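You operate a simulated robot arm through the tools that you are given. There is no shell and no other tool.

The job below is to be done with a simulated robot arm. You get a single attempt, and the scene is never put back.

TASK
Shift change: teal plug out, green plug in, zero the count, then start.
Fine: the teal plug stands in the tray; all four stages end up running. Set down upright: teal plug, what you pick out.

It is judged by the outcome, as a careful person would: the job done as asked, and still so three seconds after it is handed in. It fails if anything else is knocked over, pushed out of place, dropped, spilled or broken.

THE ROBOT
A 6-joint arm with a fingered hand, fixed in place. Base frame: the origin is at the foot of the arm, x ahead of it, y to its left, z up; the work surface is at about z = 0.9. Units: m, degrees, N and s.
With the tool pointing down near the work surface it reaches from about 0.24 to 0.6 m from the base axis. Its first joint turns from -166.0 to 166.0 degrees. Payload 3.2 kg.
The TCP is the grasp point between the finger pads, 0.022 m short of the fingertips. In the tool frame z runs along the fingers and y along their closing line. Largest opening 0.112 m; the body of the gripper starts 0.06 m behind the TCP. The gripper is a hand of 3 fingers: y runs from the thumb to the fingers, the wrist lies at [0, 0, -0.218] in the tool frame, and closing takes about 1.5 s.
Orientation is told as [roll, pitch, yaw] about the base's x, y, z axes, in that order, counted from this pose: with the fingers straight down and closing along the base's y, the tool's x points along the base's -x, its y along +y and its z along -z.

THE INTERFACE
- The arm moves only by the tool move_arm. Its argument "commands" is a list that holds one entry, the list of rows, each a list of 6 numbers: the turn, a rotation vector about the tool's x, y, z in degrees, then the shift along the tool's x, y, z in m. In form: [[[ax, ay, az, tx, ty, tz], ...]]. A call has 1 to 20 rows; each row is the pose to reach, as a shift and turn from the pose commanded when the call began, along the tool's axes at that moment. "jaw" is the opening, from 0 (shut) to 1 (fully open), set as the call begins (left out, the last holds). A row lasts 0.2 s, in which the tool goes at most 0.05 m and 8.6 degrees; a call with a longer step from one row to the next is refused whole, and so is a gripper value outside its range. Where a pose cannot be reached the arm comes as near as it can. A force on the tool above 40 N (or 10 N above the force at the start of the call, whichever is more), or a blocked arm, ends the call early, and 0.2 s more pass. The fingers move at their own pace (about 0.108 m/s each) and stop on an object; they squeeze with about 21 N. The grip force told is the motor's: it shows also when the fingers shut on nothing. Time passes only in rows, and 0.2 s behind the last, so rows that repeat a pose let the fingers close. It gives the time, the measured TCP pose, the force on the tool (base axes), the opening and the grip force at its end, in the units of the frame above (readings bear some noise), with the torque about the TCP (base axes, N m) and any sound that the robot's microphone picked up.
- Cameras (640 x 400 px; columns grow to the right, rows downward): "scene" is fixed at [0.0508, -0.5004, 1.4581]; the picture's right is [0.69, -0.72, 0.00], its down [-0.42, -0.40, -0.81] and it looks along [0.59, 0.56, -0.59] (base axes); focal length 342 px, centre (320, 200). "wrist" rides on the gripper at [0.066, 0.003, -0.08] in the tool frame; the picture's right is [-0.05, 1.00, 0.00], its down [-0.77, -0.04, -0.64] and it looks along [-0.63, -0.03, 0.77] (tool axes); focal length 275 px, centre (320, 200). There is no depth. A picture from a camera that has moved, and an enlarged one, comes with that camera's place and axes in the base frame and with its lens.
- capture(camera): a new picture of that camera. No time passes.
- move_column(by): slides the trunk up (or, below 0, down) by that many m; the arm rides with it, the base frame stays. It gives what a move gives, with no picture.
- set_fingers(finger1, finger2, thumb_bend): sets how far each is bent, from 0 (flat) to 100 (curled in); at 30 the hand is open as for a grip, at 70 the pads meet at the TCP. One left out holds its place. A second passes; each finger stops where it meets its share of the squeeze, and holds until it gets a number again. A gripper value or a shape takes the hand back. It gives what a move gives, with no picture; readings hold the bend of each and the force on the fingers (four entries, about 0 where the hand has none), thumb and palm.
- set_grasp(shape): the hand has 3 fingers and takes this shape, open, in about a second: jaw (thumb against the fingers, like two jaws); tri (thumb and two fingers); tip (a fingertip pinch); poke (one finger out to press); point (the index stretched); flat (the hand flat); cup (the hand cupped); fist (a fist). The gripper value then closes the fingers along that shape, each until it touches; the sizes above hold for jaw. It gives what a move gives, with no picture.
- zoom(camera, box): a new picture of the part [left, top, right, bottom] of that camera's present view, enlarged. No time passes.
- finish_job(): hands the job in; it is judged then, once.

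Nothing tells you positions but the pictures and the camera data. Unless the task says otherwise, let go and move clear before handing in.

The tools are called as name(argument=value, ...) on one line, values as JSON. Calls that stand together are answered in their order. move_arm: Moves the arm, as the interface text tells. Its arguments: {"type":"object","properties":{"commands":{"type":"array","items":{"type":"array","items":{"type":"array","items":{"type":"number"}}}},"jaw":{"type":"number"}},"required":["commands"]} The other tools are called the same way: move_column (by) slides the trunk up or down; set_grasp (shape) gives the hand a shape; set_fingers (finger1, finger2, thumb_bend) moves the fingers one by one; capture (camera) takes a picture; zoom (camera, box) takes an enlarged picture of a part of a camera's view; finish_job () hands the job in.

At the start:

```text
time_s: 0.0
eef_pos: [0.3375, 0.0502, 1.1882]
ee_rot: [0.1, -0.2, 0.0]
contact_force: [0.2, -0.7, -0.5]
torque: [0.01, -0.01, 0.01]
opening: 0.112
finger_force: 0.1
shape: jaw
bend: [30.0, 30.0, 30.0]
finger forces: [0.0, 0.0, 0.1, 0.0, 0.0, 0.0]
trunk travel left (down, up): [-0.525, 0.065]
```

scene: 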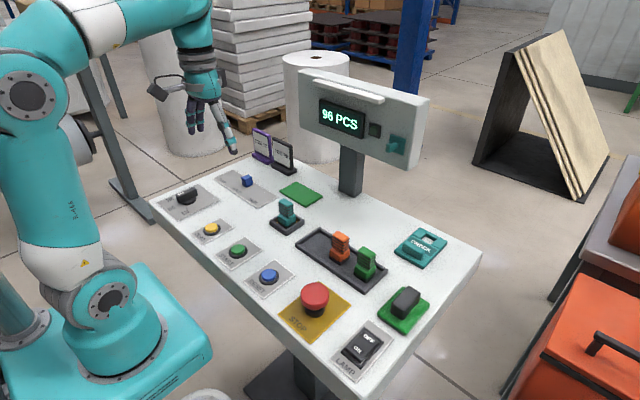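
wrist: 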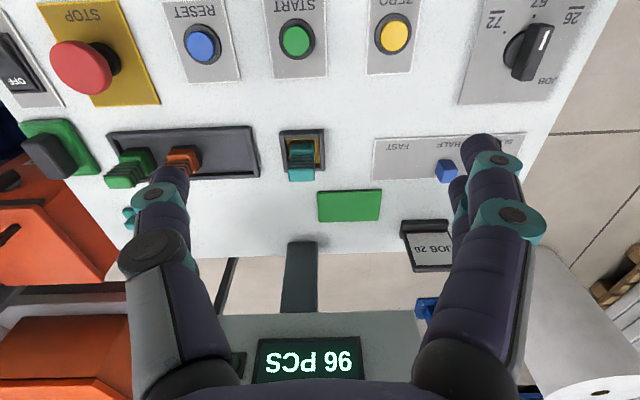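

I see a control panel with buttons (STOP, RESET, START, ZERO), a knob, a slider, a teal plug in a socket, a tray with orange and green plugs, and a display reading 96 PCS. I'll look closer before moving.

zoom(camera="scene", box=[140, 120, 340, 245])

zoom(camera="scene", box=[260, 180, 460, 305])

zoom(camera="scene", box=[240, 260, 440, 385])

zoom(camera="scene", box=[240, 60, 440, 185])

zoom(camera="wrist", box=[340, 0, 600, 280])

zoom(camera="wrist", box=[0, 0, 340, 220])

```text
3.20 times, centred on (240, 182) of scene
camera zoom: at [0.0508, -0.5004, 1.4581], right [0.69, -0.72, 0.0], down [-0.42, -0.4, -0.81], along [0.59, 0.56, -0.59], focal length 1096 px, centre (576, 256)
```

zoom: 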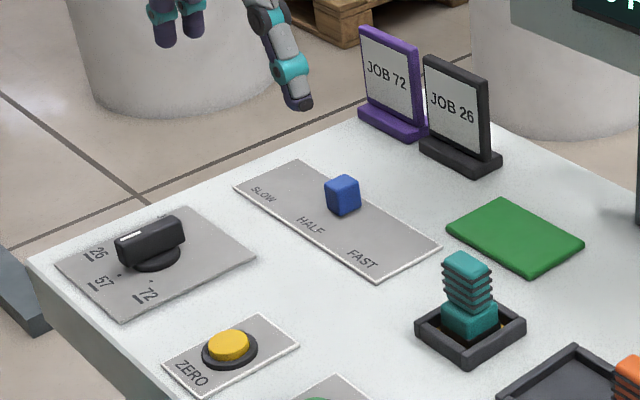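

```text
3.20 times, centred on (360, 242) of scene
camera zoom: at [0.0508, -0.5004, 1.4581], right [0.69, -0.72, 0.0], down [-0.42, -0.4, -0.81], along [0.59, 0.56, -0.59], focal length 1096 px, centre (192, 64)
```

zoom: 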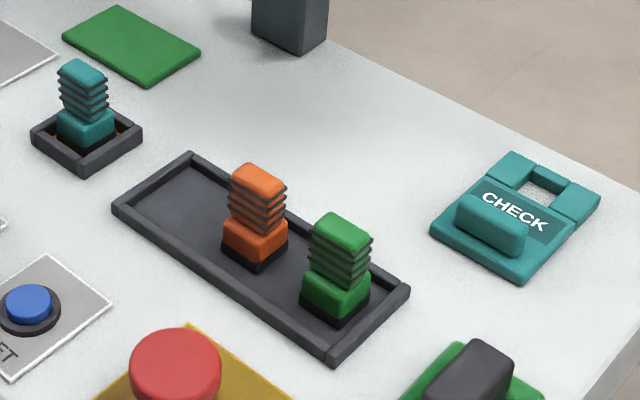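

```text
3.20 times, centred on (340, 322) of scene
camera zoom: at [0.0508, -0.5004, 1.4581], right [0.69, -0.72, 0.0], down [-0.42, -0.4, -0.81], along [0.59, 0.56, -0.59], focal length 1096 px, centre (256, -192)
```

zoom: 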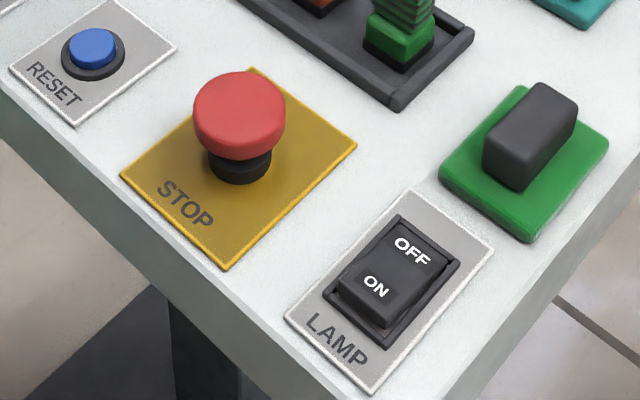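

```text
3.20 times, centred on (340, 122) of scene
camera zoom: at [0.0508, -0.5004, 1.4581], right [0.69, -0.72, 0.0], down [-0.42, -0.4, -0.81], along [0.59, 0.56, -0.59], focal length 1096 px, centre (256, 448)
```

zoom: 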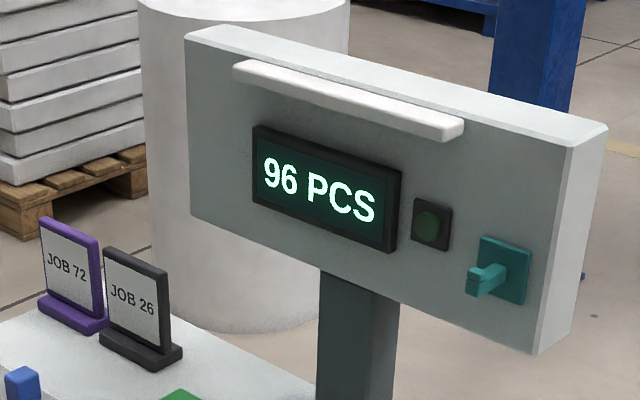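

```text
1.43 times, centred on (470, 140) of wrist
camera zoom: at [0.2708, 0.0545, 1.2692], right [0.05, 1.0, 0.0], down [0.77, -0.04, 0.64], along [0.64, -0.03, -0.77], focal length 393 px, centre (106, 286)
```

zoom: 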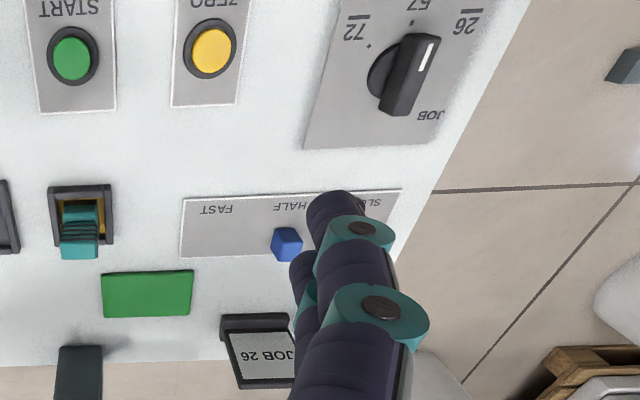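

```text
1.82 times, centred on (170, 110) of wrist
camera zoom: at [0.2708, 0.0545, 1.2692], right [0.05, 1.0, 0.0], down [0.77, -0.04, 0.64], along [0.64, -0.03, -0.77], focal length 500 px, centre (593, 364)
```

zoom: 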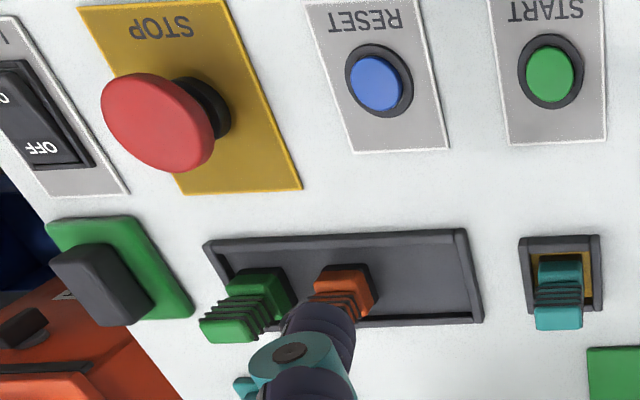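

The panel is flat at about z=0.9. The teal plug is in its socket at about (0.48, 0.02), and the tray runs along y from about -0.26 to -0.055 with orange at about y=-0.156 and green at about y=-0.228, so its left slot is empty. I'll turn the hand to close along x and move above the teal plug for a closer look.

move_arm(commands=[[[0, 0, -8.2, -0.013, -0.0027, 0.0098], [0, 0, -16.4, -0.026, -0.0054, 0.0196], [0, 0, -24.6, -0.039, -0.0081, 0.0294], [0, 0, -32.8, -0.052, -0.0108, 0.0392], [0, 0, -41, -0.065, -0.0135, 0.049], [0, 0, -49.2, -0.078, -0.0162, 0.0588], [0, 0, -57.4, -0.091, -0.0189, 0.0686], [0, 0, -65.6, -0.104, -0.0216, 0.0784], [0, 0, -73.8, -0.117, -0.0243, 0.0882], [0, 0, -82, -0.13, -0.027, 0.098], [0, 0, -90, -0.1425, -0.03, 0.108], [0, 0, -90, -0.1425, -0.03, 0.108]]])

capture(camera="wrist")

capture(camera="scene")

```text
time_s: 2.6
eef_pos: [0.4058, 0.1248, 0.9976]
ee_rot: [-3.1, 2.3, 87.1]
contact_force: [0.3, 0.0, -0.8]
torque: [0.02, -0.01, -0.02]
opening: 0.1119
finger_force: 0.0
shape: jaw
bend: [30.0, 30.0, 30.0]
finger forces: [0.0, 0.1, 0.0, 0.0, 0.1, 0.1]
out of reach, approached as far as the arm can: row 7, 8, 9, 10, 11, 12
trunk travel left (down, up): [-0.525, 0.065]
```

```text
taken
camera wrist: at [0.3956, 0.0612, 1.08], right [-0.99, 0.09, -0.06], down [0.04, 0.79, 0.61], along [0.1, 0.6, -0.79], focal length 275 px, centre (320, 200)
```

wrist: 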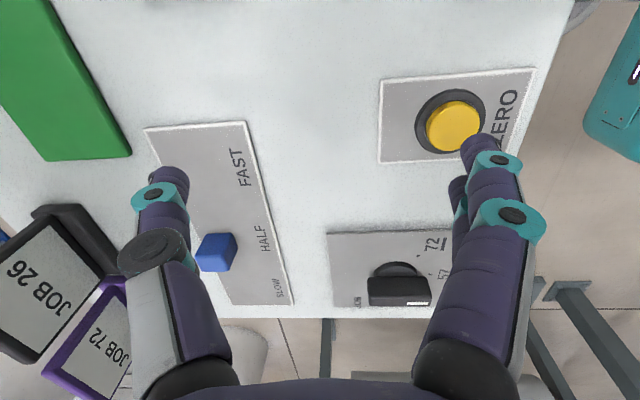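

```text
taken
```

scene: 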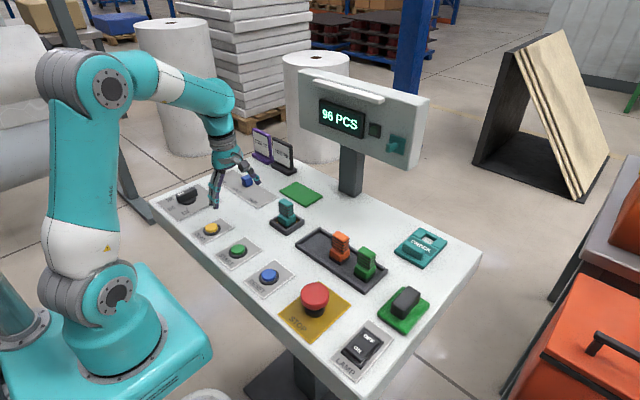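

The +90° turn runs out of reach here and the arm stopped short, at about (0.406, 0.125, 0.998). I'll back up to a higher pose and turn the other way.

move_arm(commands=[[[0, 0, 0, 0, 0, -0.02], [0, 0, 0, 0, 0, -0.04], [0, 0, 0, 0, 0, -0.06], [0, 0, 0, 0, 0, -0.08]]])

```text
time_s: 3.6
eef_pos: [0.3882, 0.1479, 1.0572]
ee_rot: [-3.6, 2.5, 86.6]
contact_force: [0.6, 0.2, -0.2]
torque: [-0.01, 0.02, -0.01]
opening: 0.1116
finger_force: 0.1
shape: jaw
bend: [30.0, 30.0, 30.0]
finger forces: [0.0, 0.1, 0.1, 0.0, 0.0, 0.0]
out of reach, approached as far as the arm can: row 1, 2, 3, 4
trunk travel left (down, up): [-0.525, 0.065]
```

move_arm(commands=[[[0, 0, 8.5, 0, 0, 0], [0, 0, 17, 0, 0, 0], [0, 0, 25.5, 0, 0, 0], [0, 0, 34, 0, 0, 0], [0, 0, 42.5, 0, 0, 0], [0, 0, 51, 0, 0, 0], [0, 0, 59.5, 0, 0, 0], [0, 0, 68, 0, 0, 0], [0, 0, 76.5, 0, 0, 0], [0, 0, 85, 0, 0, 0], [0, 0, 90, 0, 0, 0], [0, 0, 90, 0, 0, 0]]])

```text
time_s: 6.2
eef_pos: [0.3866, 0.15, 1.0549]
ee_rot: [-2.4, -3.0, -2.9]
contact_force: [-0.3, 0.6, 0.3]
torque: [-0.02, 0.01, -0.01]
opening: 0.1119
finger_force: 0.0
shape: jaw
bend: [30.0, 30.0, 30.0]
finger forces: [0.0, 0.0, 0.0, 0.0, 0.1, 0.1]
trunk travel left (down, up): [-0.525, 0.065]
```

move_arm(commands=[[[-2.4, 3.0, -2.9, -0.008, -0.025, -0.016], [-2.4, 3.0, -2.9, -0.016, -0.05, -0.032], [-2.4, 3.0, -2.9, -0.025, -0.075, -0.048], [-2.4, 3.0, -2.9, -0.033, -0.1, -0.065], [-2.4, 3.0, -2.9, -0.033, -0.1, -0.065]]])

```text
time_s: 7.4
eef_pos: [0.4093, 0.0519, 1.1241]
ee_rot: [0.0, -0.1, 0.1]
contact_force: [-0.5, -0.7, -0.2]
torque: [-0.01, 0.0, -0.01]
opening: 0.1121
finger_force: 0.0
shape: jaw
bend: [30.0, 30.0, 30.0]
finger forces: [0.1, 0.0, 0.0, 0.0, 0.0, 0.0]
trunk travel left (down, up): [-0.525, 0.065]
```

The hand is level again at yaw 0. I'll try the -90° turn in place.

move_arm(commands=[[[0, 0, 8.5, 0, 0, 0], [0, 0, 17, 0, 0, 0], [0, 0, 25.5, 0, 0, 0], [0, 0, 34, 0, 0, 0], [0, 0, 42.5, 0, 0, 0], [0, 0, 51, 0, 0, 0], [0, 0, 59.5, 0, 0, 0], [0, 0, 68, 0, 0, 0], [0, 0, 76.5, 0, 0, 0], [0, 0, 85, 0, 0, 0], [0, 0, 90, 0, 0, 0], [0, 0, 90, 0, 0, 0]]])

capture(camera="wrist")

```text
time_s: 10.0
eef_pos: [0.4111, 0.0515, 1.126]
ee_rot: [0.0, 0.1, -89.9]
contact_force: [1.4, 0.2, -0.2]
torque: [-0.01, 0.02, -0.03]
opening: 0.1117
finger_force: 0.1
shape: jaw
bend: [30.0, 30.0, 30.0]
finger forces: [0.0, 0.0, 0.1, 0.0, 0.0, 0.1]
trunk travel left (down, up): [-0.525, 0.065]
```

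```text
taken
camera wrist: at [0.4143, 0.1177, 1.206], right [1.0, -0.05, 0.0], down [-0.04, -0.77, 0.64], along [-0.03, -0.63, -0.77], focal length 275 px, centre (320, 200)
```

wrist: 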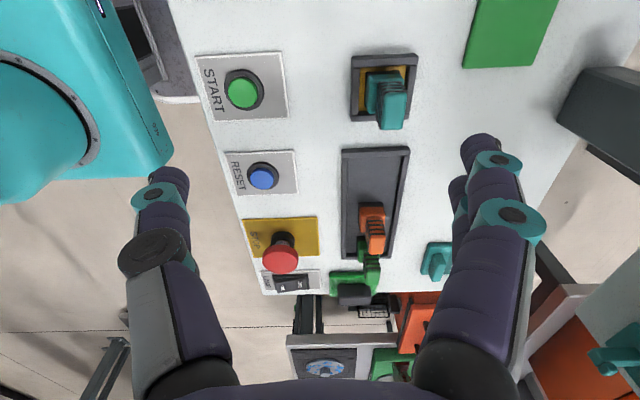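

The -90° turn works, so the hand now closes along base x. I'll zoom in on the socket and tray from here to pin down positions.

zoom(camera="wrist", box=[320, 40, 480, 140])

zoom(camera="wrist", box=[300, 140, 460, 310])

```text
4.00 times, centred on (400, 90) of wrist
camera zoom: at [0.4143, 0.1177, 1.206], right [1.0, -0.05, 0.0], down [-0.04, -0.77, 0.64], along [-0.03, -0.63, -0.77], focal length 1101 px, centre (0, 640)
```

zoom: 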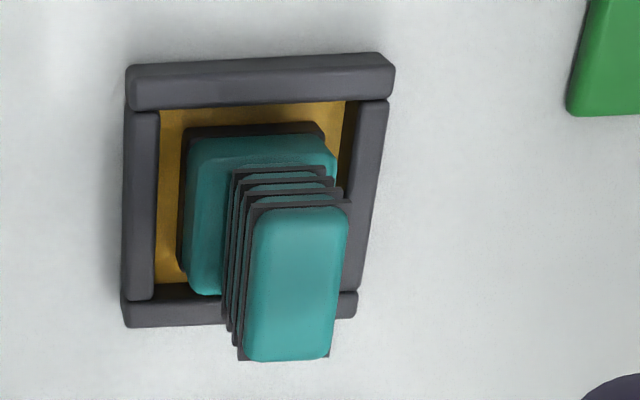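

```text
2.35 times, centred on (380, 225) of wrist
camera zoom: at [0.4143, 0.1177, 1.206], right [1.0, -0.05, 0.0], down [-0.04, -0.77, 0.64], along [-0.03, -0.63, -0.77], focal length 648 px, centre (179, 141)
```

zoom: 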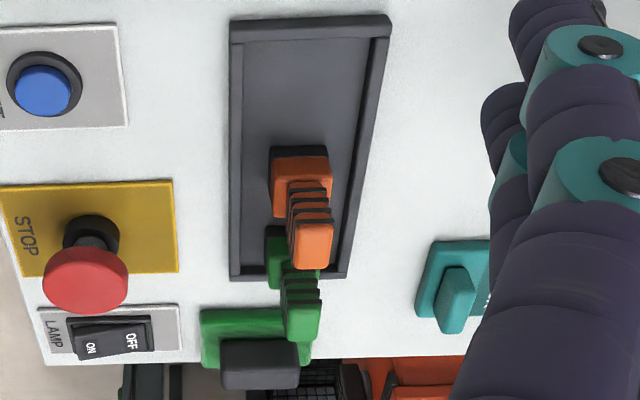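

The teal handle is about 22 mm thick in x and 35 mm long in y, centred near (0.476, 0.0205), with its top at about z=0.965 and a wider base below about 0.93. I'll move directly above it and check the alignment.

move_arm(commands=[[[0, 0, 0, -0.008, 0.016, 0.02], [0, 0, 0, -0.016, 0.032, 0.045], [0, 0, 0, -0.024, 0.048, 0.07], [0, 0, 0, -0.031, 0.0647, 0.09], [0, 0, 0, -0.031, 0.0647, 0.1], [0, 0, 0, -0.031, 0.0647, 0.1]]], jaw=0.7)

capture(camera="wrist")

capture(camera="scene")

```text
time_s: 11.4
eef_pos: [0.4784, 0.0219, 1.0249]
ee_rot: [0.0, 0.1, -90.0]
contact_force: [0.3, 0.1, -0.3]
torque: [0.03, -0.01, -0.01]
opening: 0.0788
finger_force: 0.0
shape: jaw
bend: [67.0, 67.0, 64.0]
finger forces: [0.0, 0.1, 0.0, 0.0, 0.1, 0.0]
trunk travel left (down, up): [-0.525, 0.065]
```

```text
taken
camera wrist: at [0.4803, 0.0885, 1.1055], right [1.0, -0.05, 0.0], down [-0.04, -0.77, 0.64], along [-0.03, -0.63, -0.77], focal length 275 px, centre (320, 200)
```

wrist: 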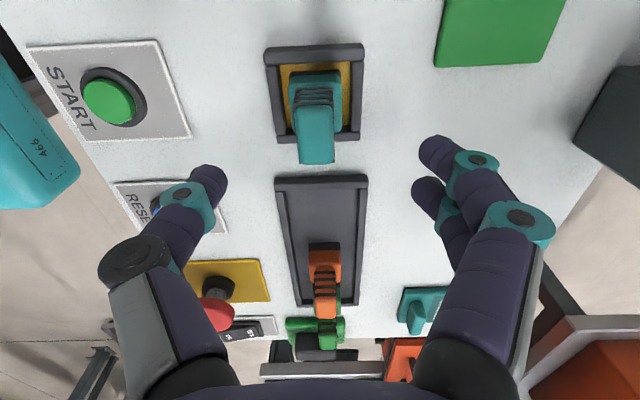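

```text
taken
```

scene: 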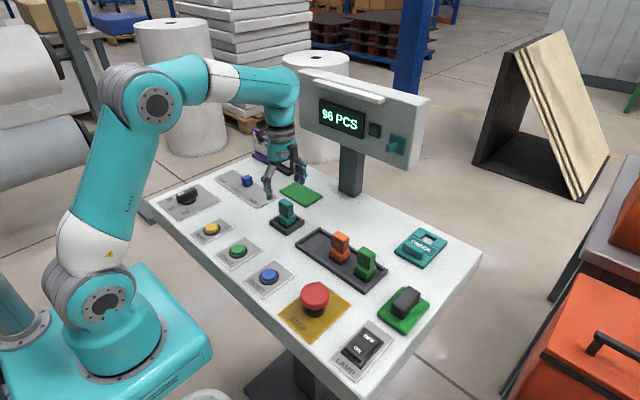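

zoom(camera="wrist", box=[240, 30, 400, 180])

zoom(camera="scene", box=[240, 130, 340, 240])

```text
2.67 times, centred on (320, 105) of wrist
camera zoom: at [0.4803, 0.0885, 1.1055], right [1.0, -0.05, 0.0], down [-0.04, -0.77, 0.64], along [-0.03, -0.63, -0.77], focal length 734 px, centre (320, 453)
```

zoom: 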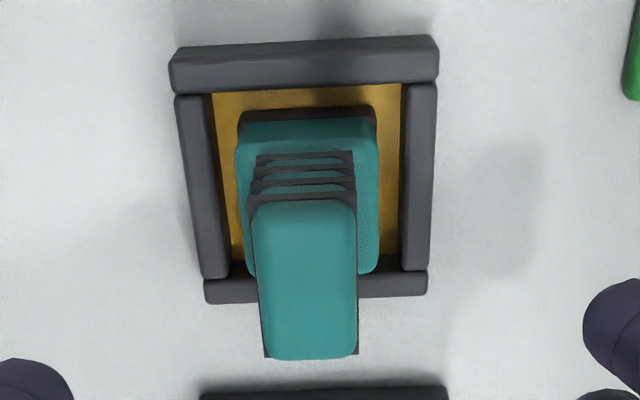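

```text
3.64 times, centred on (290, 185) of scene
camera zoom: at [0.0508, -0.5004, 1.4581], right [0.69, -0.72, 0.0], down [-0.42, -0.4, -0.81], along [0.59, 0.56, -0.59], focal length 1245 px, centre (429, 254)
```

zoom: 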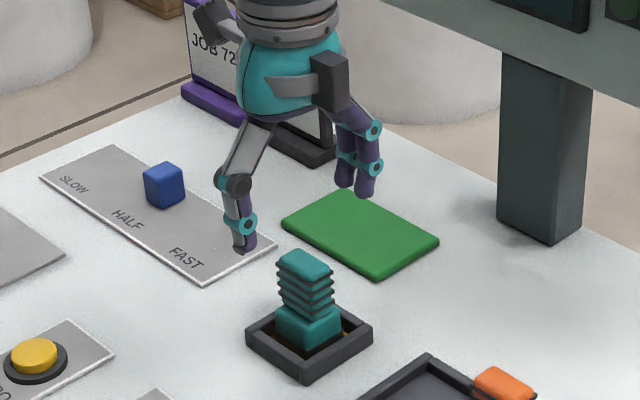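

The handle centre works out to about (0.475, 0.020), so the hand is 2–3 mm off. I'll correct that, descend to z≈0.956 and check before closing.

move_arm(commands=[[[0, 0, 0, -0.0015, -0.0028, 0.01], [0, 0, 0, -0.0015, -0.0028, 0.03], [0, 0, 0, -0.0015, -0.0028, 0.05], [0, 0, 0, -0.0015, -0.0028, 0.06], [0, 0, 0, -0.0015, -0.0028, 0.069], [0, 0, 0, -0.0015, -0.0028, 0.069]]])

capture(camera="wrist")

zoom(camera="scene", box=[240, 150, 340, 240])

```text
time_s: 12.8
eef_pos: [0.4734, 0.0198, 0.9556]
ee_rot: [0.0, 0.1, -89.8]
contact_force: [-0.7, 0.0, -0.2]
torque: [-0.01, 0.02, 0.01]
opening: 0.0787
finger_force: 0.1
shape: jaw
bend: [67.0, 67.0, 64.0]
finger forces: [0.0, 0.1, 0.0, 0.0, 0.1, 0.0]
trunk travel left (down, up): [-0.525, 0.065]
```

```text
taken
camera wrist: at [0.4757, 0.0861, 1.0364], right [1.0, -0.05, 0.0], down [-0.04, -0.77, 0.64], along [-0.03, -0.63, -0.77], focal length 275 px, centre (320, 200)
```

wrist: 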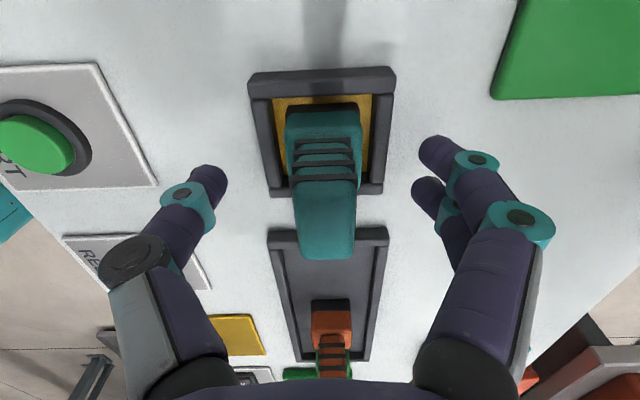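

```text
4.44 times, centred on (290, 195) of scene
camera zoom: at [0.0508, -0.5004, 1.4581], right [0.69, -0.72, 0.0], down [-0.42, -0.4, -0.81], along [0.59, 0.56, -0.59], focal length 1522 px, centre (453, 222)
```

zoom: 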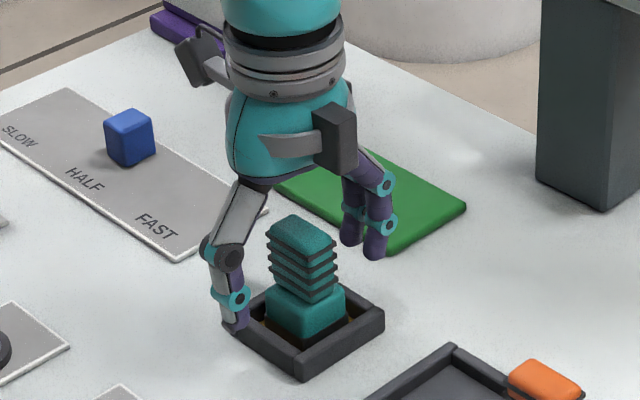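

The fingers straddle the handle in x, so I'll close on it.

move_arm(commands=[[[0, 0, 0, 0, 0, 0], [0, 0, 0, 0, 0, 0], [0, 0, 0, 0, 0, 0], [0, 0, 0, 0, 0, 0], [0, 0, 0, 0, 0, 0], [0, 0, 0, 0, 0, 0], [0, 0, 0, 0, 0, 0], [0, 0, 0, 0, 0, 0]]], jaw=0)

capture(camera="wrist")

zoom(camera="scene", box=[240, 150, 340, 240])

```text
time_s: 14.6
eef_pos: [0.4727, 0.019, 0.956]
ee_rot: [-0.1, -0.1, -89.9]
contact_force: [1.4, -0.3, -0.3]
torque: [-0.04, 0.02, -0.02]
opening: 0.0156
finger_force: 20.9
shape: jaw
bend: [73.0, 73.0, 70.0]
finger forces: [9.2, 9.2, 0.0, 0.0, 19.2, 0.0]
trunk travel left (down, up): [-0.525, 0.065]
```

```text
taken
camera wrist: at [0.4757, 0.0861, 1.0365], right [1.0, -0.05, 0.0], down [-0.04, -0.77, 0.64], along [-0.03, -0.63, -0.77], focal length 275 px, centre (320, 200)
```

wrist: 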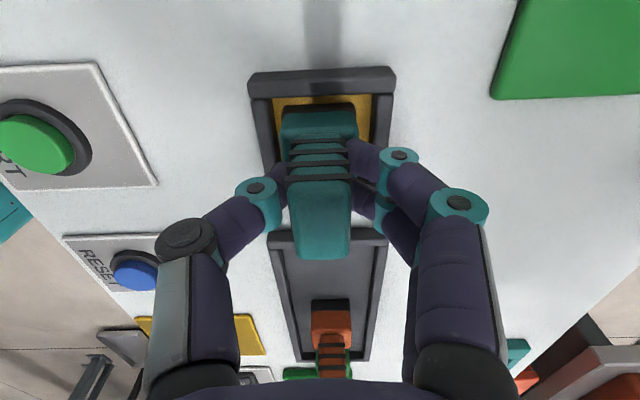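

```text
4.44 times, centred on (290, 195) of scene
camera zoom: at [0.0508, -0.5004, 1.4581], right [0.69, -0.72, 0.0], down [-0.42, -0.4, -0.81], along [0.59, 0.56, -0.59], focal length 1522 px, centre (453, 222)
```

zoom: 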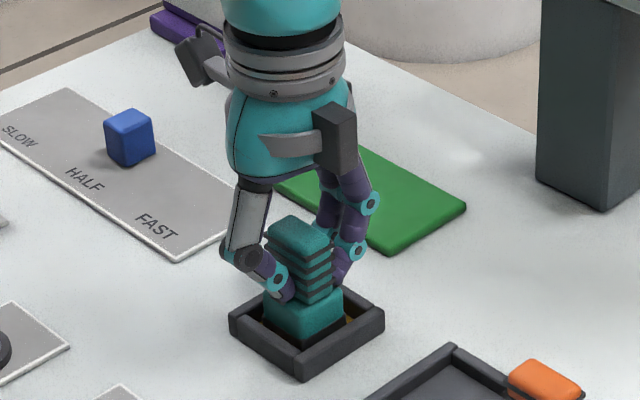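

The grip holds with balanced forces. I'll lift straight up.

move_arm(commands=[[[0, 0, 0, 0, 0, -0.008], [0, 0, 0, 0, 0, -0.016], [0, 0, 0, 0, 0, -0.03], [0, 0, 0, 0, 0, -0.05], [0, 0, 0, 0, 0, -0.07], [0, 0, 0, 0, 0, -0.09], [0, 0, 0, 0, 0, -0.1], [0, 0, 0, 0, 0, -0.1]]])

capture(camera="scene")

capture(camera="wrist")

```text
time_s: 16.4
eef_pos: [0.4728, 0.0203, 1.058]
ee_rot: [0.0, 0.1, -89.9]
contact_force: [0.7, -0.4, -0.7]
torque: [0.01, 0.0, -0.03]
opening: 0.0158
finger_force: 21.4
shape: jaw
bend: [73.0, 73.0, 70.0]
finger forces: [9.4, 9.3, 0.1, 0.0, 19.0, 0.0]
trunk travel left (down, up): [-0.525, 0.065]
```

```text
taken
```

scene: 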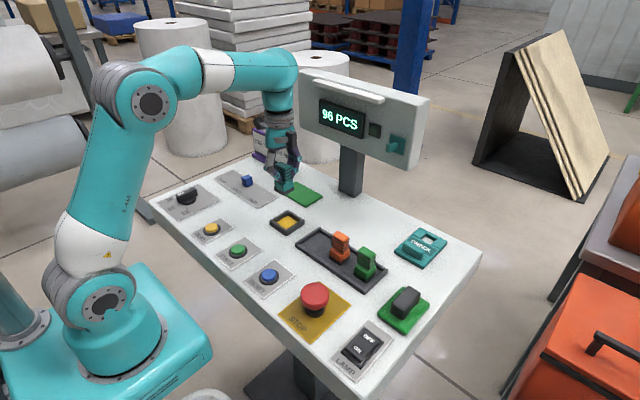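

```text
taken
camera wrist: at [0.4772, 0.0869, 1.1382], right [1.0, -0.05, 0.0], down [-0.04, -0.77, 0.64], along [-0.03, -0.63, -0.77], focal length 275 px, centre (320, 200)
```

wrist: 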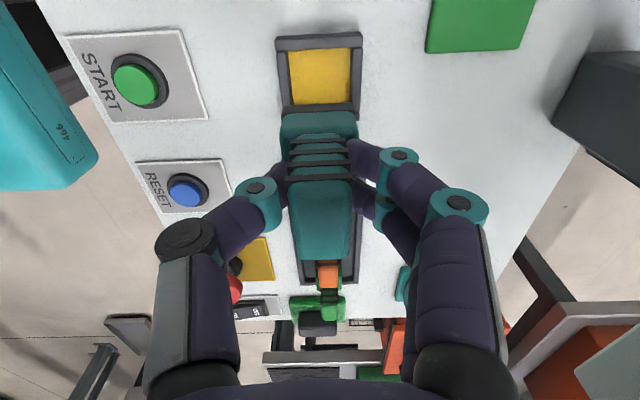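

The teal plug is out cleanly. I'll measure the empty socket and the free tray spot.

zoom(camera="wrist", box=[260, 20, 380, 120])

zoom(camera="scene", box=[260, 200, 400, 300])

```text
4.00 times, centred on (320, 70) of wrist
camera zoom: at [0.4772, 0.0869, 1.1382], right [1.0, -0.05, 0.0], down [-0.04, -0.77, 0.64], along [-0.03, -0.63, -0.77], focal length 1101 px, centre (320, 720)
```

zoom: 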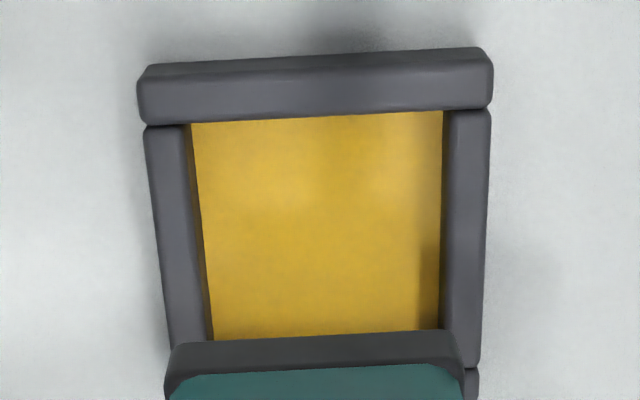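

```text
4.00 times, centred on (330, 250) of scene
camera zoom: at [0.0508, -0.5004, 1.4581], right [0.69, -0.72, 0.0], down [-0.42, -0.4, -0.81], along [0.59, 0.56, -0.59], focal length 1370 px, centre (280, 0)
```

zoom: 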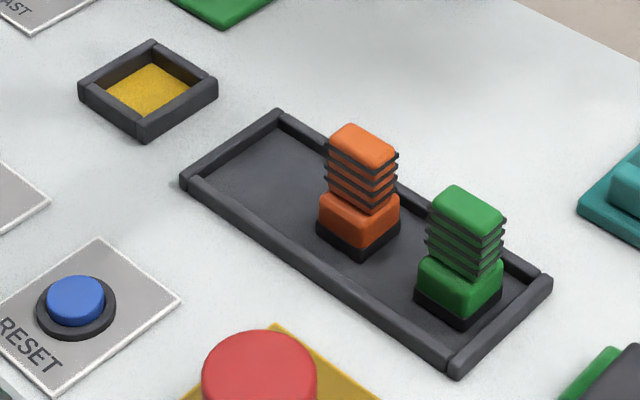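

The socket interior is about 48 mm square centred near (0.475, 0.022). The free tray space in y runs from about -0.068 to -0.136, so I'll carry the teal plug above (0.474, -0.098).

move_arm(commands=[[[0, 0, 0, -0.02, 0.001, 0], [0, 0, 0, -0.045, 0.001, 0], [0, 0, 0, -0.07, 0.001, 0], [0, 0, 0, -0.095, 0.001, 0], [0, 0, 0, -0.11, 0.001, 0], [0, 0, 0, -0.118, 0.001, 0], [0, 0, 0, -0.118, 0.001, 0]]])

capture(camera="wrist")

zoom(camera="scene", box=[240, 140, 420, 300])

```text
time_s: 18.0
eef_pos: [0.4755, -0.0983, 1.0566]
ee_rot: [0.0, -0.1, -89.9]
contact_force: [-0.9, 0.2, -0.9]
torque: [0.01, 0.0, -0.02]
opening: 0.0157
finger_force: 20.7
shape: jaw
bend: [73.0, 73.0, 70.0]
finger forces: [9.3, 9.3, 0.0, 0.0, 18.9, 0.0]
trunk travel left (down, up): [-0.525, 0.065]
```

```text
taken
camera wrist: at [0.4782, -0.0311, 1.1374], right [1.0, -0.05, 0.0], down [-0.03, -0.77, 0.64], along [-0.03, -0.63, -0.77], focal length 275 px, centre (320, 200)
```

wrist: 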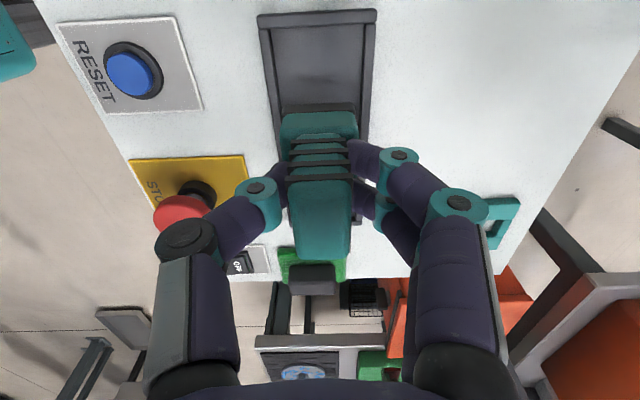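

```text
2.50 times, centred on (330, 220) of scene
camera zoom: at [0.0508, -0.5004, 1.4581], right [0.69, -0.72, 0.0], down [-0.42, -0.4, -0.81], along [0.59, 0.56, -0.59], focal length 856 px, centre (295, 150)
```

zoom: 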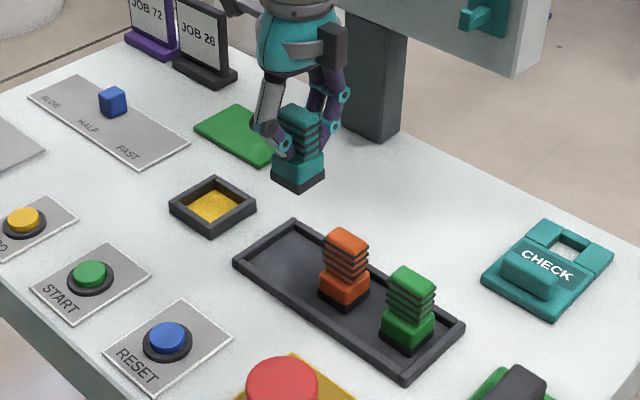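

The tray's end wall is at about y=-0.057 and its x centre at about 0.475, so the plug will clear both the wall and orange. I'll lower it slowly.

move_arm(commands=[[[0, 0, 0, 0, 0, 0.02], [0, 0, 0, 0, 0, 0.045], [0, 0, 0, 0, 0, 0.065], [0, 0, 0, 0, 0, 0.08], [0, 0, 0, 0, 0, 0.09], [0, 0, 0, 0, 0, 0.094], [0, 0, 0, 0, 0, 0.094]]])

zoom(camera="scene", box=[260, 170, 400, 300])

```text
time_s: 19.6
eef_pos: [0.4738, -0.0965, 0.962]
ee_rot: [0.1, 0.0, -89.9]
contact_force: [0.7, -0.2, -1.1]
torque: [0.02, -0.02, 0.03]
opening: 0.0156
finger_force: 20.7
shape: jaw
bend: [73.0, 73.0, 70.0]
finger forces: [9.3, 9.3, 0.0, 0.1, 18.6, 0.0]
trunk travel left (down, up): [-0.525, 0.065]
```

```text
3.08 times, centred on (330, 235) of scene
camera zoom: at [0.0508, -0.5004, 1.4581], right [0.69, -0.72, 0.0], down [-0.42, -0.4, -0.81], along [0.59, 0.56, -0.59], focal length 1054 px, centre (289, 92)
```

zoom: 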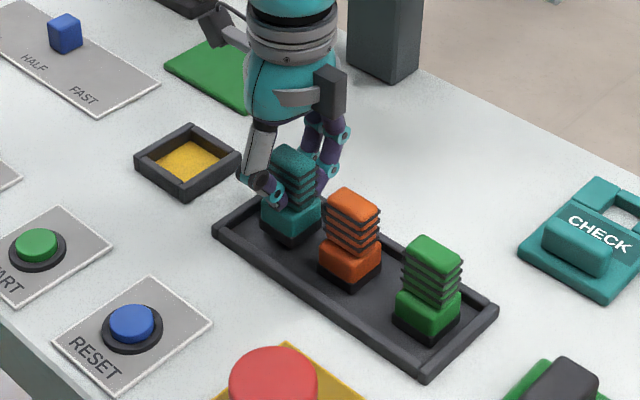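

move_arm(commands=[[[0, 0, 0, 0, 0, 0.0015], [0, 0, 0, 0, 0, 0.003], [0, 0, 0, 0, 0, 0.003]]])

```text
time_s: 20.4
eef_pos: [0.4746, -0.0978, 0.9578]
ee_rot: [-0.1, 0.1, -89.9]
contact_force: [0.9, 0.0, -0.4]
torque: [0.0, 0.01, 0.01]
opening: 0.0156
finger_force: 20.7
shape: jaw
bend: [73.0, 73.0, 70.0]
finger forces: [9.3, 9.4, 0.0, 0.0, 18.6, 0.1]
trunk travel left (down, up): [-0.525, 0.065]
```

move_arm(commands=[[[0, 0, 0, 0, 0, 0.001], [0, 0, 0, 0, 0, 0.002], [0, 0, 0, 0, 0, 0.002]]])

zoom(camera="scene", box=[280, 190, 400, 290])

```text
time_s: 21.2
eef_pos: [0.4747, -0.098, 0.9556]
ee_rot: [0.1, 0.0, -89.9]
contact_force: [-0.6, -0.2, -1.5]
torque: [-0.02, 0.05, -0.01]
opening: 0.0156
finger_force: 21.0
shape: jaw
bend: [73.0, 73.0, 70.0]
finger forces: [9.2, 9.3, 0.1, 0.0, 18.6, 0.1]
trunk travel left (down, up): [-0.525, 0.065]
```

```text
4.00 times, centred on (340, 240) of scene
camera zoom: at [0.0508, -0.5004, 1.4581], right [0.69, -0.72, 0.0], down [-0.42, -0.4, -0.81], along [0.59, 0.56, -0.59], focal length 1370 px, centre (240, 40)
```

zoom: 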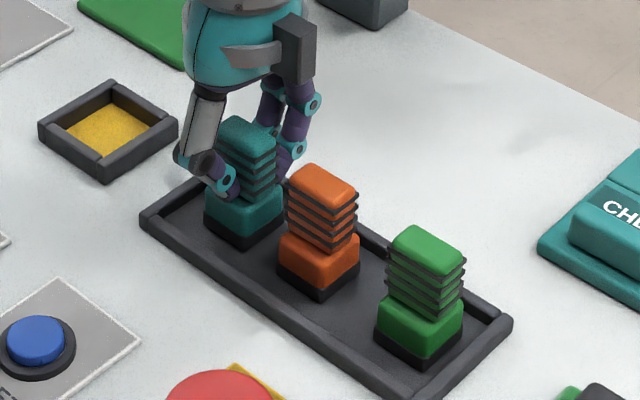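

move_arm(commands=[[[0, 0, 0, 0, 0, 0.001], [0, 0, 0, 0, 0, 0.001]]])

```text
time_s: 21.8
eef_pos: [0.4743, -0.0974, 0.9552]
ee_rot: [0.0, 0.0, -89.9]
contact_force: [0.6, 0.0, -0.1]
torque: [0.01, -0.03, 0.01]
opening: 0.0159
finger_force: 20.7
shape: jaw
bend: [73.0, 73.0, 70.0]
finger forces: [9.5, 9.4, 0.0, 0.0, 18.6, 0.1]
trunk travel left (down, up): [-0.525, 0.065]
```

move_arm(commands=[[[0, 0, 0, 0, 0, 0.001], [0, 0, 0, 0, 0, 0.001]]])

```text
time_s: 22.4
eef_pos: [0.4738, -0.0979, 0.9551]
ee_rot: [0.0, -0.1, -89.9]
contact_force: [-0.9, 0.3, 4.5]
torque: [0.01, 0.01, -0.01]
opening: 0.0157
finger_force: 21.5
shape: jaw
bend: [73.0, 73.0, 70.0]
finger forces: [10.1, 10.4, 0.0, 0.0, 21.9, 0.0]
trunk travel left (down, up): [-0.525, 0.065]
```

The force reads +4.5 N, so the plug is resting on the tray floor. I'll open the hand and let it settle.

move_arm(commands=[[[0, 0, 0, 0, 0, 0], [0, 0, 0, 0, 0, 0], [0, 0, 0, 0, 0, 0], [0, 0, 0, 0, 0, 0], [0, 0, 0, 0, 0, 0]]], jaw=0.6)

capture(camera="wrist")

zoom(camera="scene", box=[280, 190, 400, 290])

```text
time_s: 23.6
eef_pos: [0.4758, -0.0984, 0.9553]
ee_rot: [0.0, 0.0, -89.9]
contact_force: [0.1, -0.4, 0.5]
torque: [0.01, -0.01, -0.02]
opening: 0.0669
finger_force: 0.0
shape: jaw
bend: [71.0, 71.0, 71.0]
finger forces: [0.0, 0.0, 0.0, 0.1, 0.0, 0.1]
trunk travel left (down, up): [-0.525, 0.065]
```

```text
taken
camera wrist: at [0.4771, -0.0319, 1.0356], right [1.0, -0.05, 0.0], down [-0.04, -0.77, 0.64], along [-0.03, -0.63, -0.77], focal length 275 px, centre (320, 200)
```

wrist: 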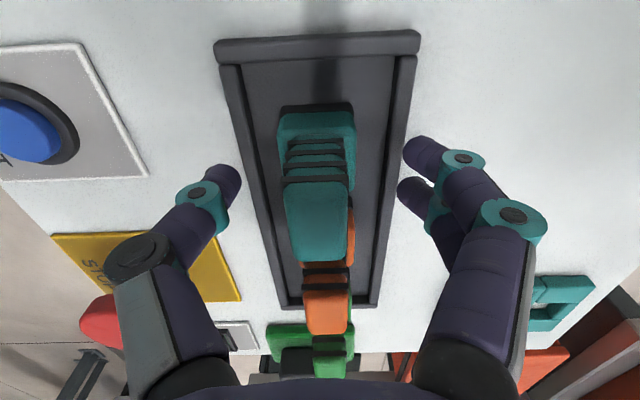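

```text
4.00 times, centred on (340, 240) of scene
camera zoom: at [0.0508, -0.5004, 1.4581], right [0.69, -0.72, 0.0], down [-0.42, -0.4, -0.81], along [0.59, 0.56, -0.59], focal length 1370 px, centre (240, 40)
```

zoom: 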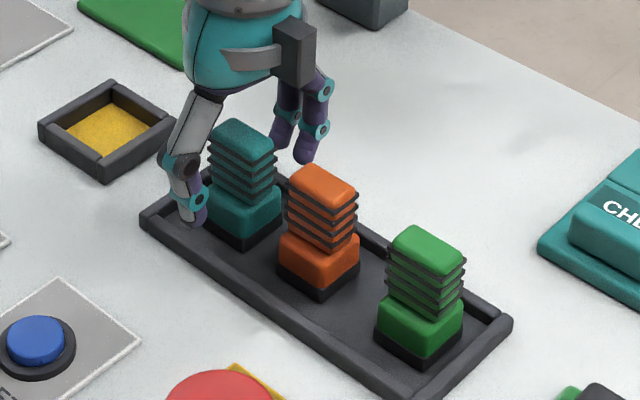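

The teal plug stands upright in the tray. I'll rise and move above the green plug at about (0.475, -0.225).

move_arm(commands=[[[0, 0, 0, 0, 0, -0.02], [0, 0, 0, 0, 0, -0.045], [0, 0, 0, 0, 0, -0.075], [0, 0, 0, 0, 0, -0.1], [0, 0, 0, -0.03, 0, -0.1], [0, 0, 0, -0.065, 0, -0.1], [0, 0, 0, -0.1, 0, -0.1], [0, 0, 0, -0.12, 0, -0.1], [0, 0, 0, -0.127, 0, -0.09], [0, 0, 0, -0.127, 0, -0.09]]])

capture(camera="wrist")

capture(camera="scene")

```text
time_s: 25.8
eef_pos: [0.4746, -0.2247, 1.0444]
ee_rot: [0.0, 0.0, -89.9]
contact_force: [-0.2, -0.5, 1.1]
torque: [-0.02, -0.02, 0.01]
opening: 0.0668
finger_force: 0.1
shape: jaw
bend: [71.0, 71.0, 71.0]
finger forces: [0.0, 0.0, 0.1, 0.0, 0.0, 0.0]
trunk travel left (down, up): [-0.525, 0.065]
```

```text
taken
camera wrist: at [0.4765, -0.1582, 1.1247], right [1.0, -0.05, 0.0], down [-0.03, -0.77, 0.63], along [-0.03, -0.63, -0.77], focal length 275 px, centre (320, 200)
```

wrist: 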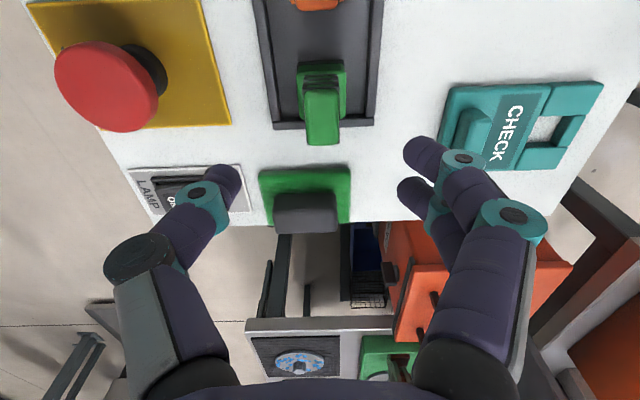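

```text
taken
```

scene: 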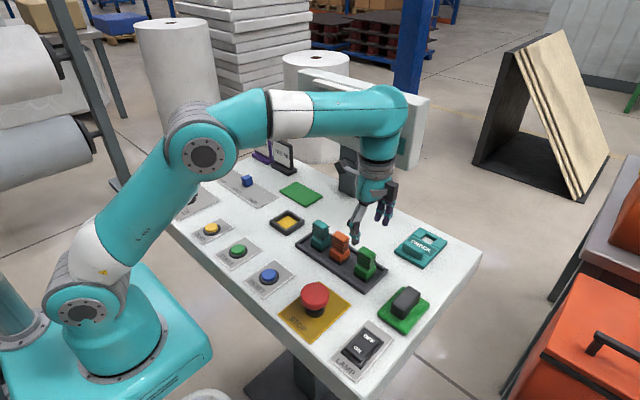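

zoom(camera="wrist", box=[240, 40, 400, 160])

```text
3.33 times, centred on (320, 100) of wrist
camera zoom: at [0.4765, -0.1582, 1.1247], right [1.0, -0.05, 0.0], down [-0.03, -0.77, 0.63], along [-0.03, -0.63, -0.77], focal length 918 px, centre (320, 533)
```

zoom: 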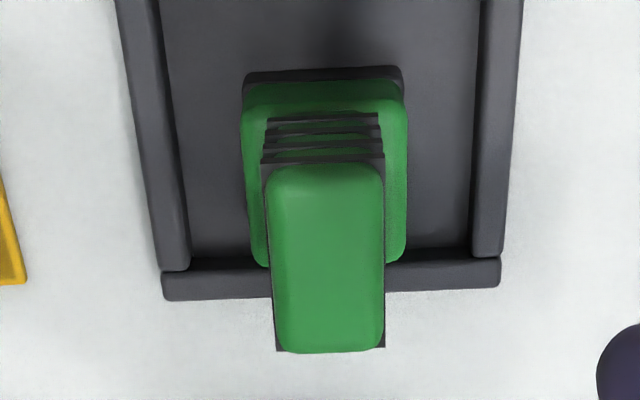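

The green handle centre lines up with the TCP to within about 1 mm. I'll descend to z≈0.956 and close on it.

move_arm(commands=[[[0, 0, 0, -0.001, 0.001, 0.02], [0, 0, 0, -0.001, 0.001, 0.045], [0, 0, 0, -0.001, 0.001, 0.065], [0, 0, 0, -0.001, 0.001, 0.08], [0, 0, 0, -0.001, 0.001, 0.0885], [0, 0, 0, -0.001, 0.001, 0.0885]]])

capture(camera="wrist")

zoom(camera="scene", box=[300, 190, 420, 300])

```text
time_s: 27.2
eef_pos: [0.4751, -0.2254, 0.9557]
ee_rot: [-0.1, 0.1, -89.9]
contact_force: [0.0, -0.9, 0.6]
torque: [0.02, -0.05, -0.03]
opening: 0.0672
finger_force: 0.0
shape: jaw
bend: [71.0, 71.0, 71.0]
finger forces: [0.0, 0.0, 0.0, 0.1, 0.0, 0.0]
trunk travel left (down, up): [-0.525, 0.065]
```

```text
taken
camera wrist: at [0.478, -0.1597, 1.0378], right [1.0, -0.05, 0.0], down [-0.04, -0.77, 0.64], along [-0.03, -0.63, -0.77], focal length 275 px, centre (320, 200)
```

wrist: 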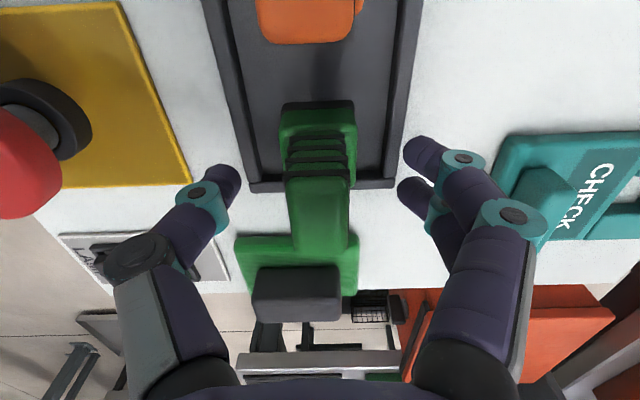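

```text
3.64 times, centred on (360, 245) of scene
camera zoom: at [0.0508, -0.5004, 1.4581], right [0.69, -0.72, 0.0], down [-0.42, -0.4, -0.81], along [0.59, 0.56, -0.59], focal length 1245 px, centre (174, 36)
```

zoom: 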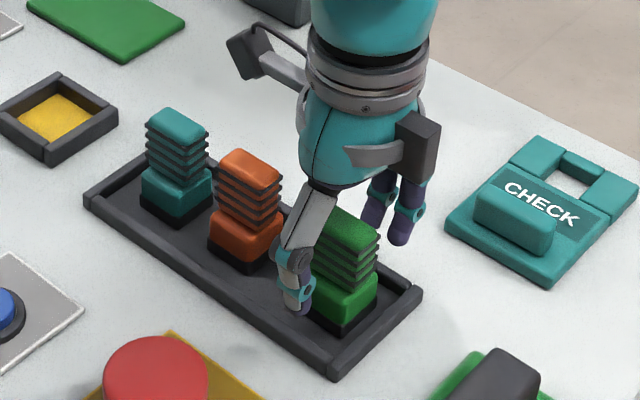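

move_arm(commands=[[[0, 0, 0, 0, 0, 0], [0, 0, 0, 0, 0, 0], [0, 0, 0, 0, 0, 0], [0, 0, 0, 0, 0, 0], [0, 0, 0, 0, 0, 0], [0, 0, 0, 0, 0, 0], [0, 0, 0, 0, 0, 0]]], jaw=0)

capture(camera="wrist")

```text
time_s: 28.8
eef_pos: [0.4755, -0.225, 0.9562]
ee_rot: [0.0, 0.1, -89.9]
contact_force: [-0.1, 0.2, 0.1]
torque: [-0.01, 0.0, 0.02]
opening: 0.0152
finger_force: 20.9
shape: jaw
bend: [72.0, 72.0, 70.0]
finger forces: [9.4, 9.4, 0.0, 0.0, 18.7, 0.0]
trunk travel left (down, up): [-0.525, 0.065]
```

```text
taken
camera wrist: at [0.478, -0.1598, 1.0379], right [1.0, -0.05, 0.0], down [-0.04, -0.77, 0.64], along [-0.03, -0.63, -0.77], focal length 275 px, centre (320, 200)
```

wrist: 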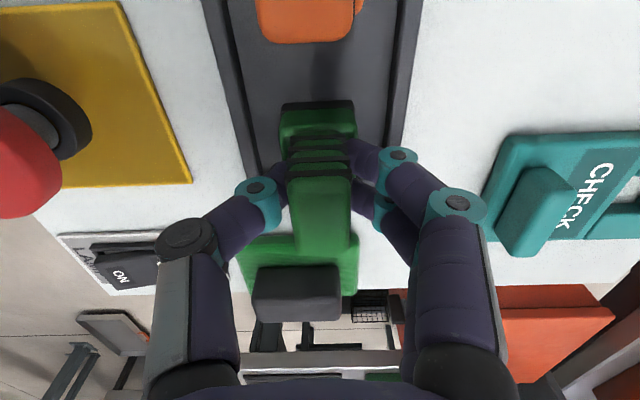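

The grip on green is balanced. I'll lift it clear of the other plugs and carry it above the socket.

move_arm(commands=[[[0, 0, 0, 0, 0, -0.01], [0, 0, 0, 0, 0, -0.03], [0, 0, 0, 0, 0, -0.06], [0, 0, 0, 0, 0, -0.09], [0, 0, 0, 0, 0, -0.11], [0, 0, 0, 0, 0, -0.115], [0, 0, 0, 0.025, 0, -0.115], [0, 0, 0, 0.055, 0, -0.115], [0, 0, 0, 0.085, 0, -0.115], [0, 0, 0, 0.115, 0, -0.115], [0, 0, 0, 0.145, 0, -0.115], [0, 0, 0, 0.175, 0, -0.115], [0, 0, 0, 0.205, 0, -0.115], [0, 0, 0, 0.23, 0, -0.115], [0, 0, 0, 0.247, 0, -0.115], [0, 0, 0, 0.247, 0, -0.115]]])

capture(camera="wrist")

capture(camera="scene")

```text
time_s: 32.2
eef_pos: [0.4746, 0.0203, 1.0688]
ee_rot: [0.0, -0.1, -90.1]
contact_force: [0.0, 0.1, -0.8]
torque: [0.01, 0.02, 0.01]
opening: 0.0148
finger_force: 20.8
shape: jaw
bend: [72.0, 72.0, 70.0]
finger forces: [9.3, 9.3, 0.0, 0.1, 18.6, 0.0]
trunk travel left (down, up): [-0.525, 0.065]
```

```text
taken
camera wrist: at [0.4773, 0.0877, 1.1506], right [1.0, -0.05, 0.0], down [-0.04, -0.77, 0.64], along [-0.03, -0.63, -0.77], focal length 275 px, centre (320, 200)
```

wrist: 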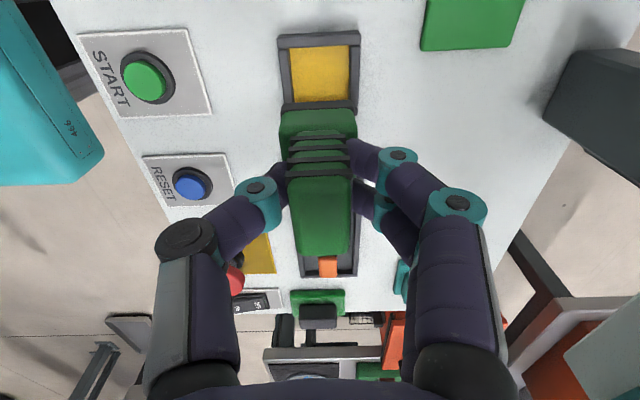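

```text
taken
```

scene: 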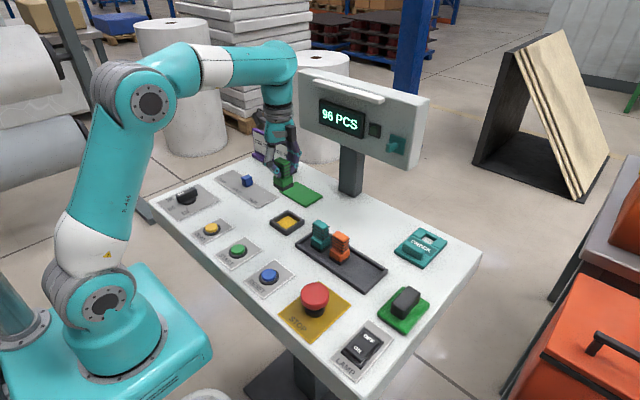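

Aligned above the socket with about 6 mm clearance per side. I'll lower green in.

move_arm(commands=[[[0, 0, 0, 0, 0, 0.025], [0, 0, 0, 0, 0, 0.05], [0, 0, 0, 0, 0, 0.07], [0, 0, 0, 0, 0, 0.085], [0, 0, 0, 0, 0, 0.095], [0, 0, 0, 0, 0, 0.103], [0, 0, 0, 0, 0, 0.108], [0, 0, 0, 0, 0, 0.108]]])

zoom(camera="scene", box=[240, 150, 340, 240])

capture(camera="wrist")

```text
time_s: 34.0
eef_pos: [0.4749, 0.0205, 0.9635]
ee_rot: [0.1, 0.0, -90.0]
contact_force: [-0.9, -0.7, -0.9]
torque: [0.03, 0.05, -0.02]
opening: 0.015
finger_force: 20.9
shape: jaw
bend: [72.0, 72.0, 70.0]
finger forces: [9.2, 9.4, 0.0, 0.1, 18.7, 0.1]
trunk travel left (down, up): [-0.525, 0.065]
```

```text
4.44 times, centred on (290, 195) of scene
camera zoom: at [0.0508, -0.5004, 1.4581], right [0.69, -0.72, 0.0], down [-0.42, -0.4, -0.81], along [0.59, 0.56, -0.59], focal length 1522 px, centre (453, 222)
```

zoom: 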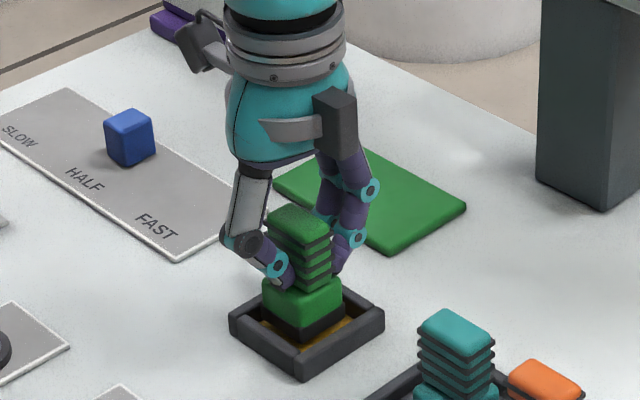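

```text
taken
camera wrist: at [0.4776, 0.0874, 1.044], right [1.0, -0.05, 0.0], down [-0.03, -0.77, 0.64], along [-0.03, -0.63, -0.77], focal length 275 px, centre (320, 200)
```

wrist: 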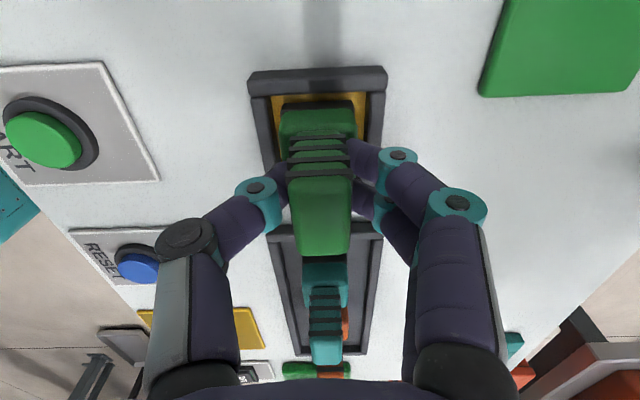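

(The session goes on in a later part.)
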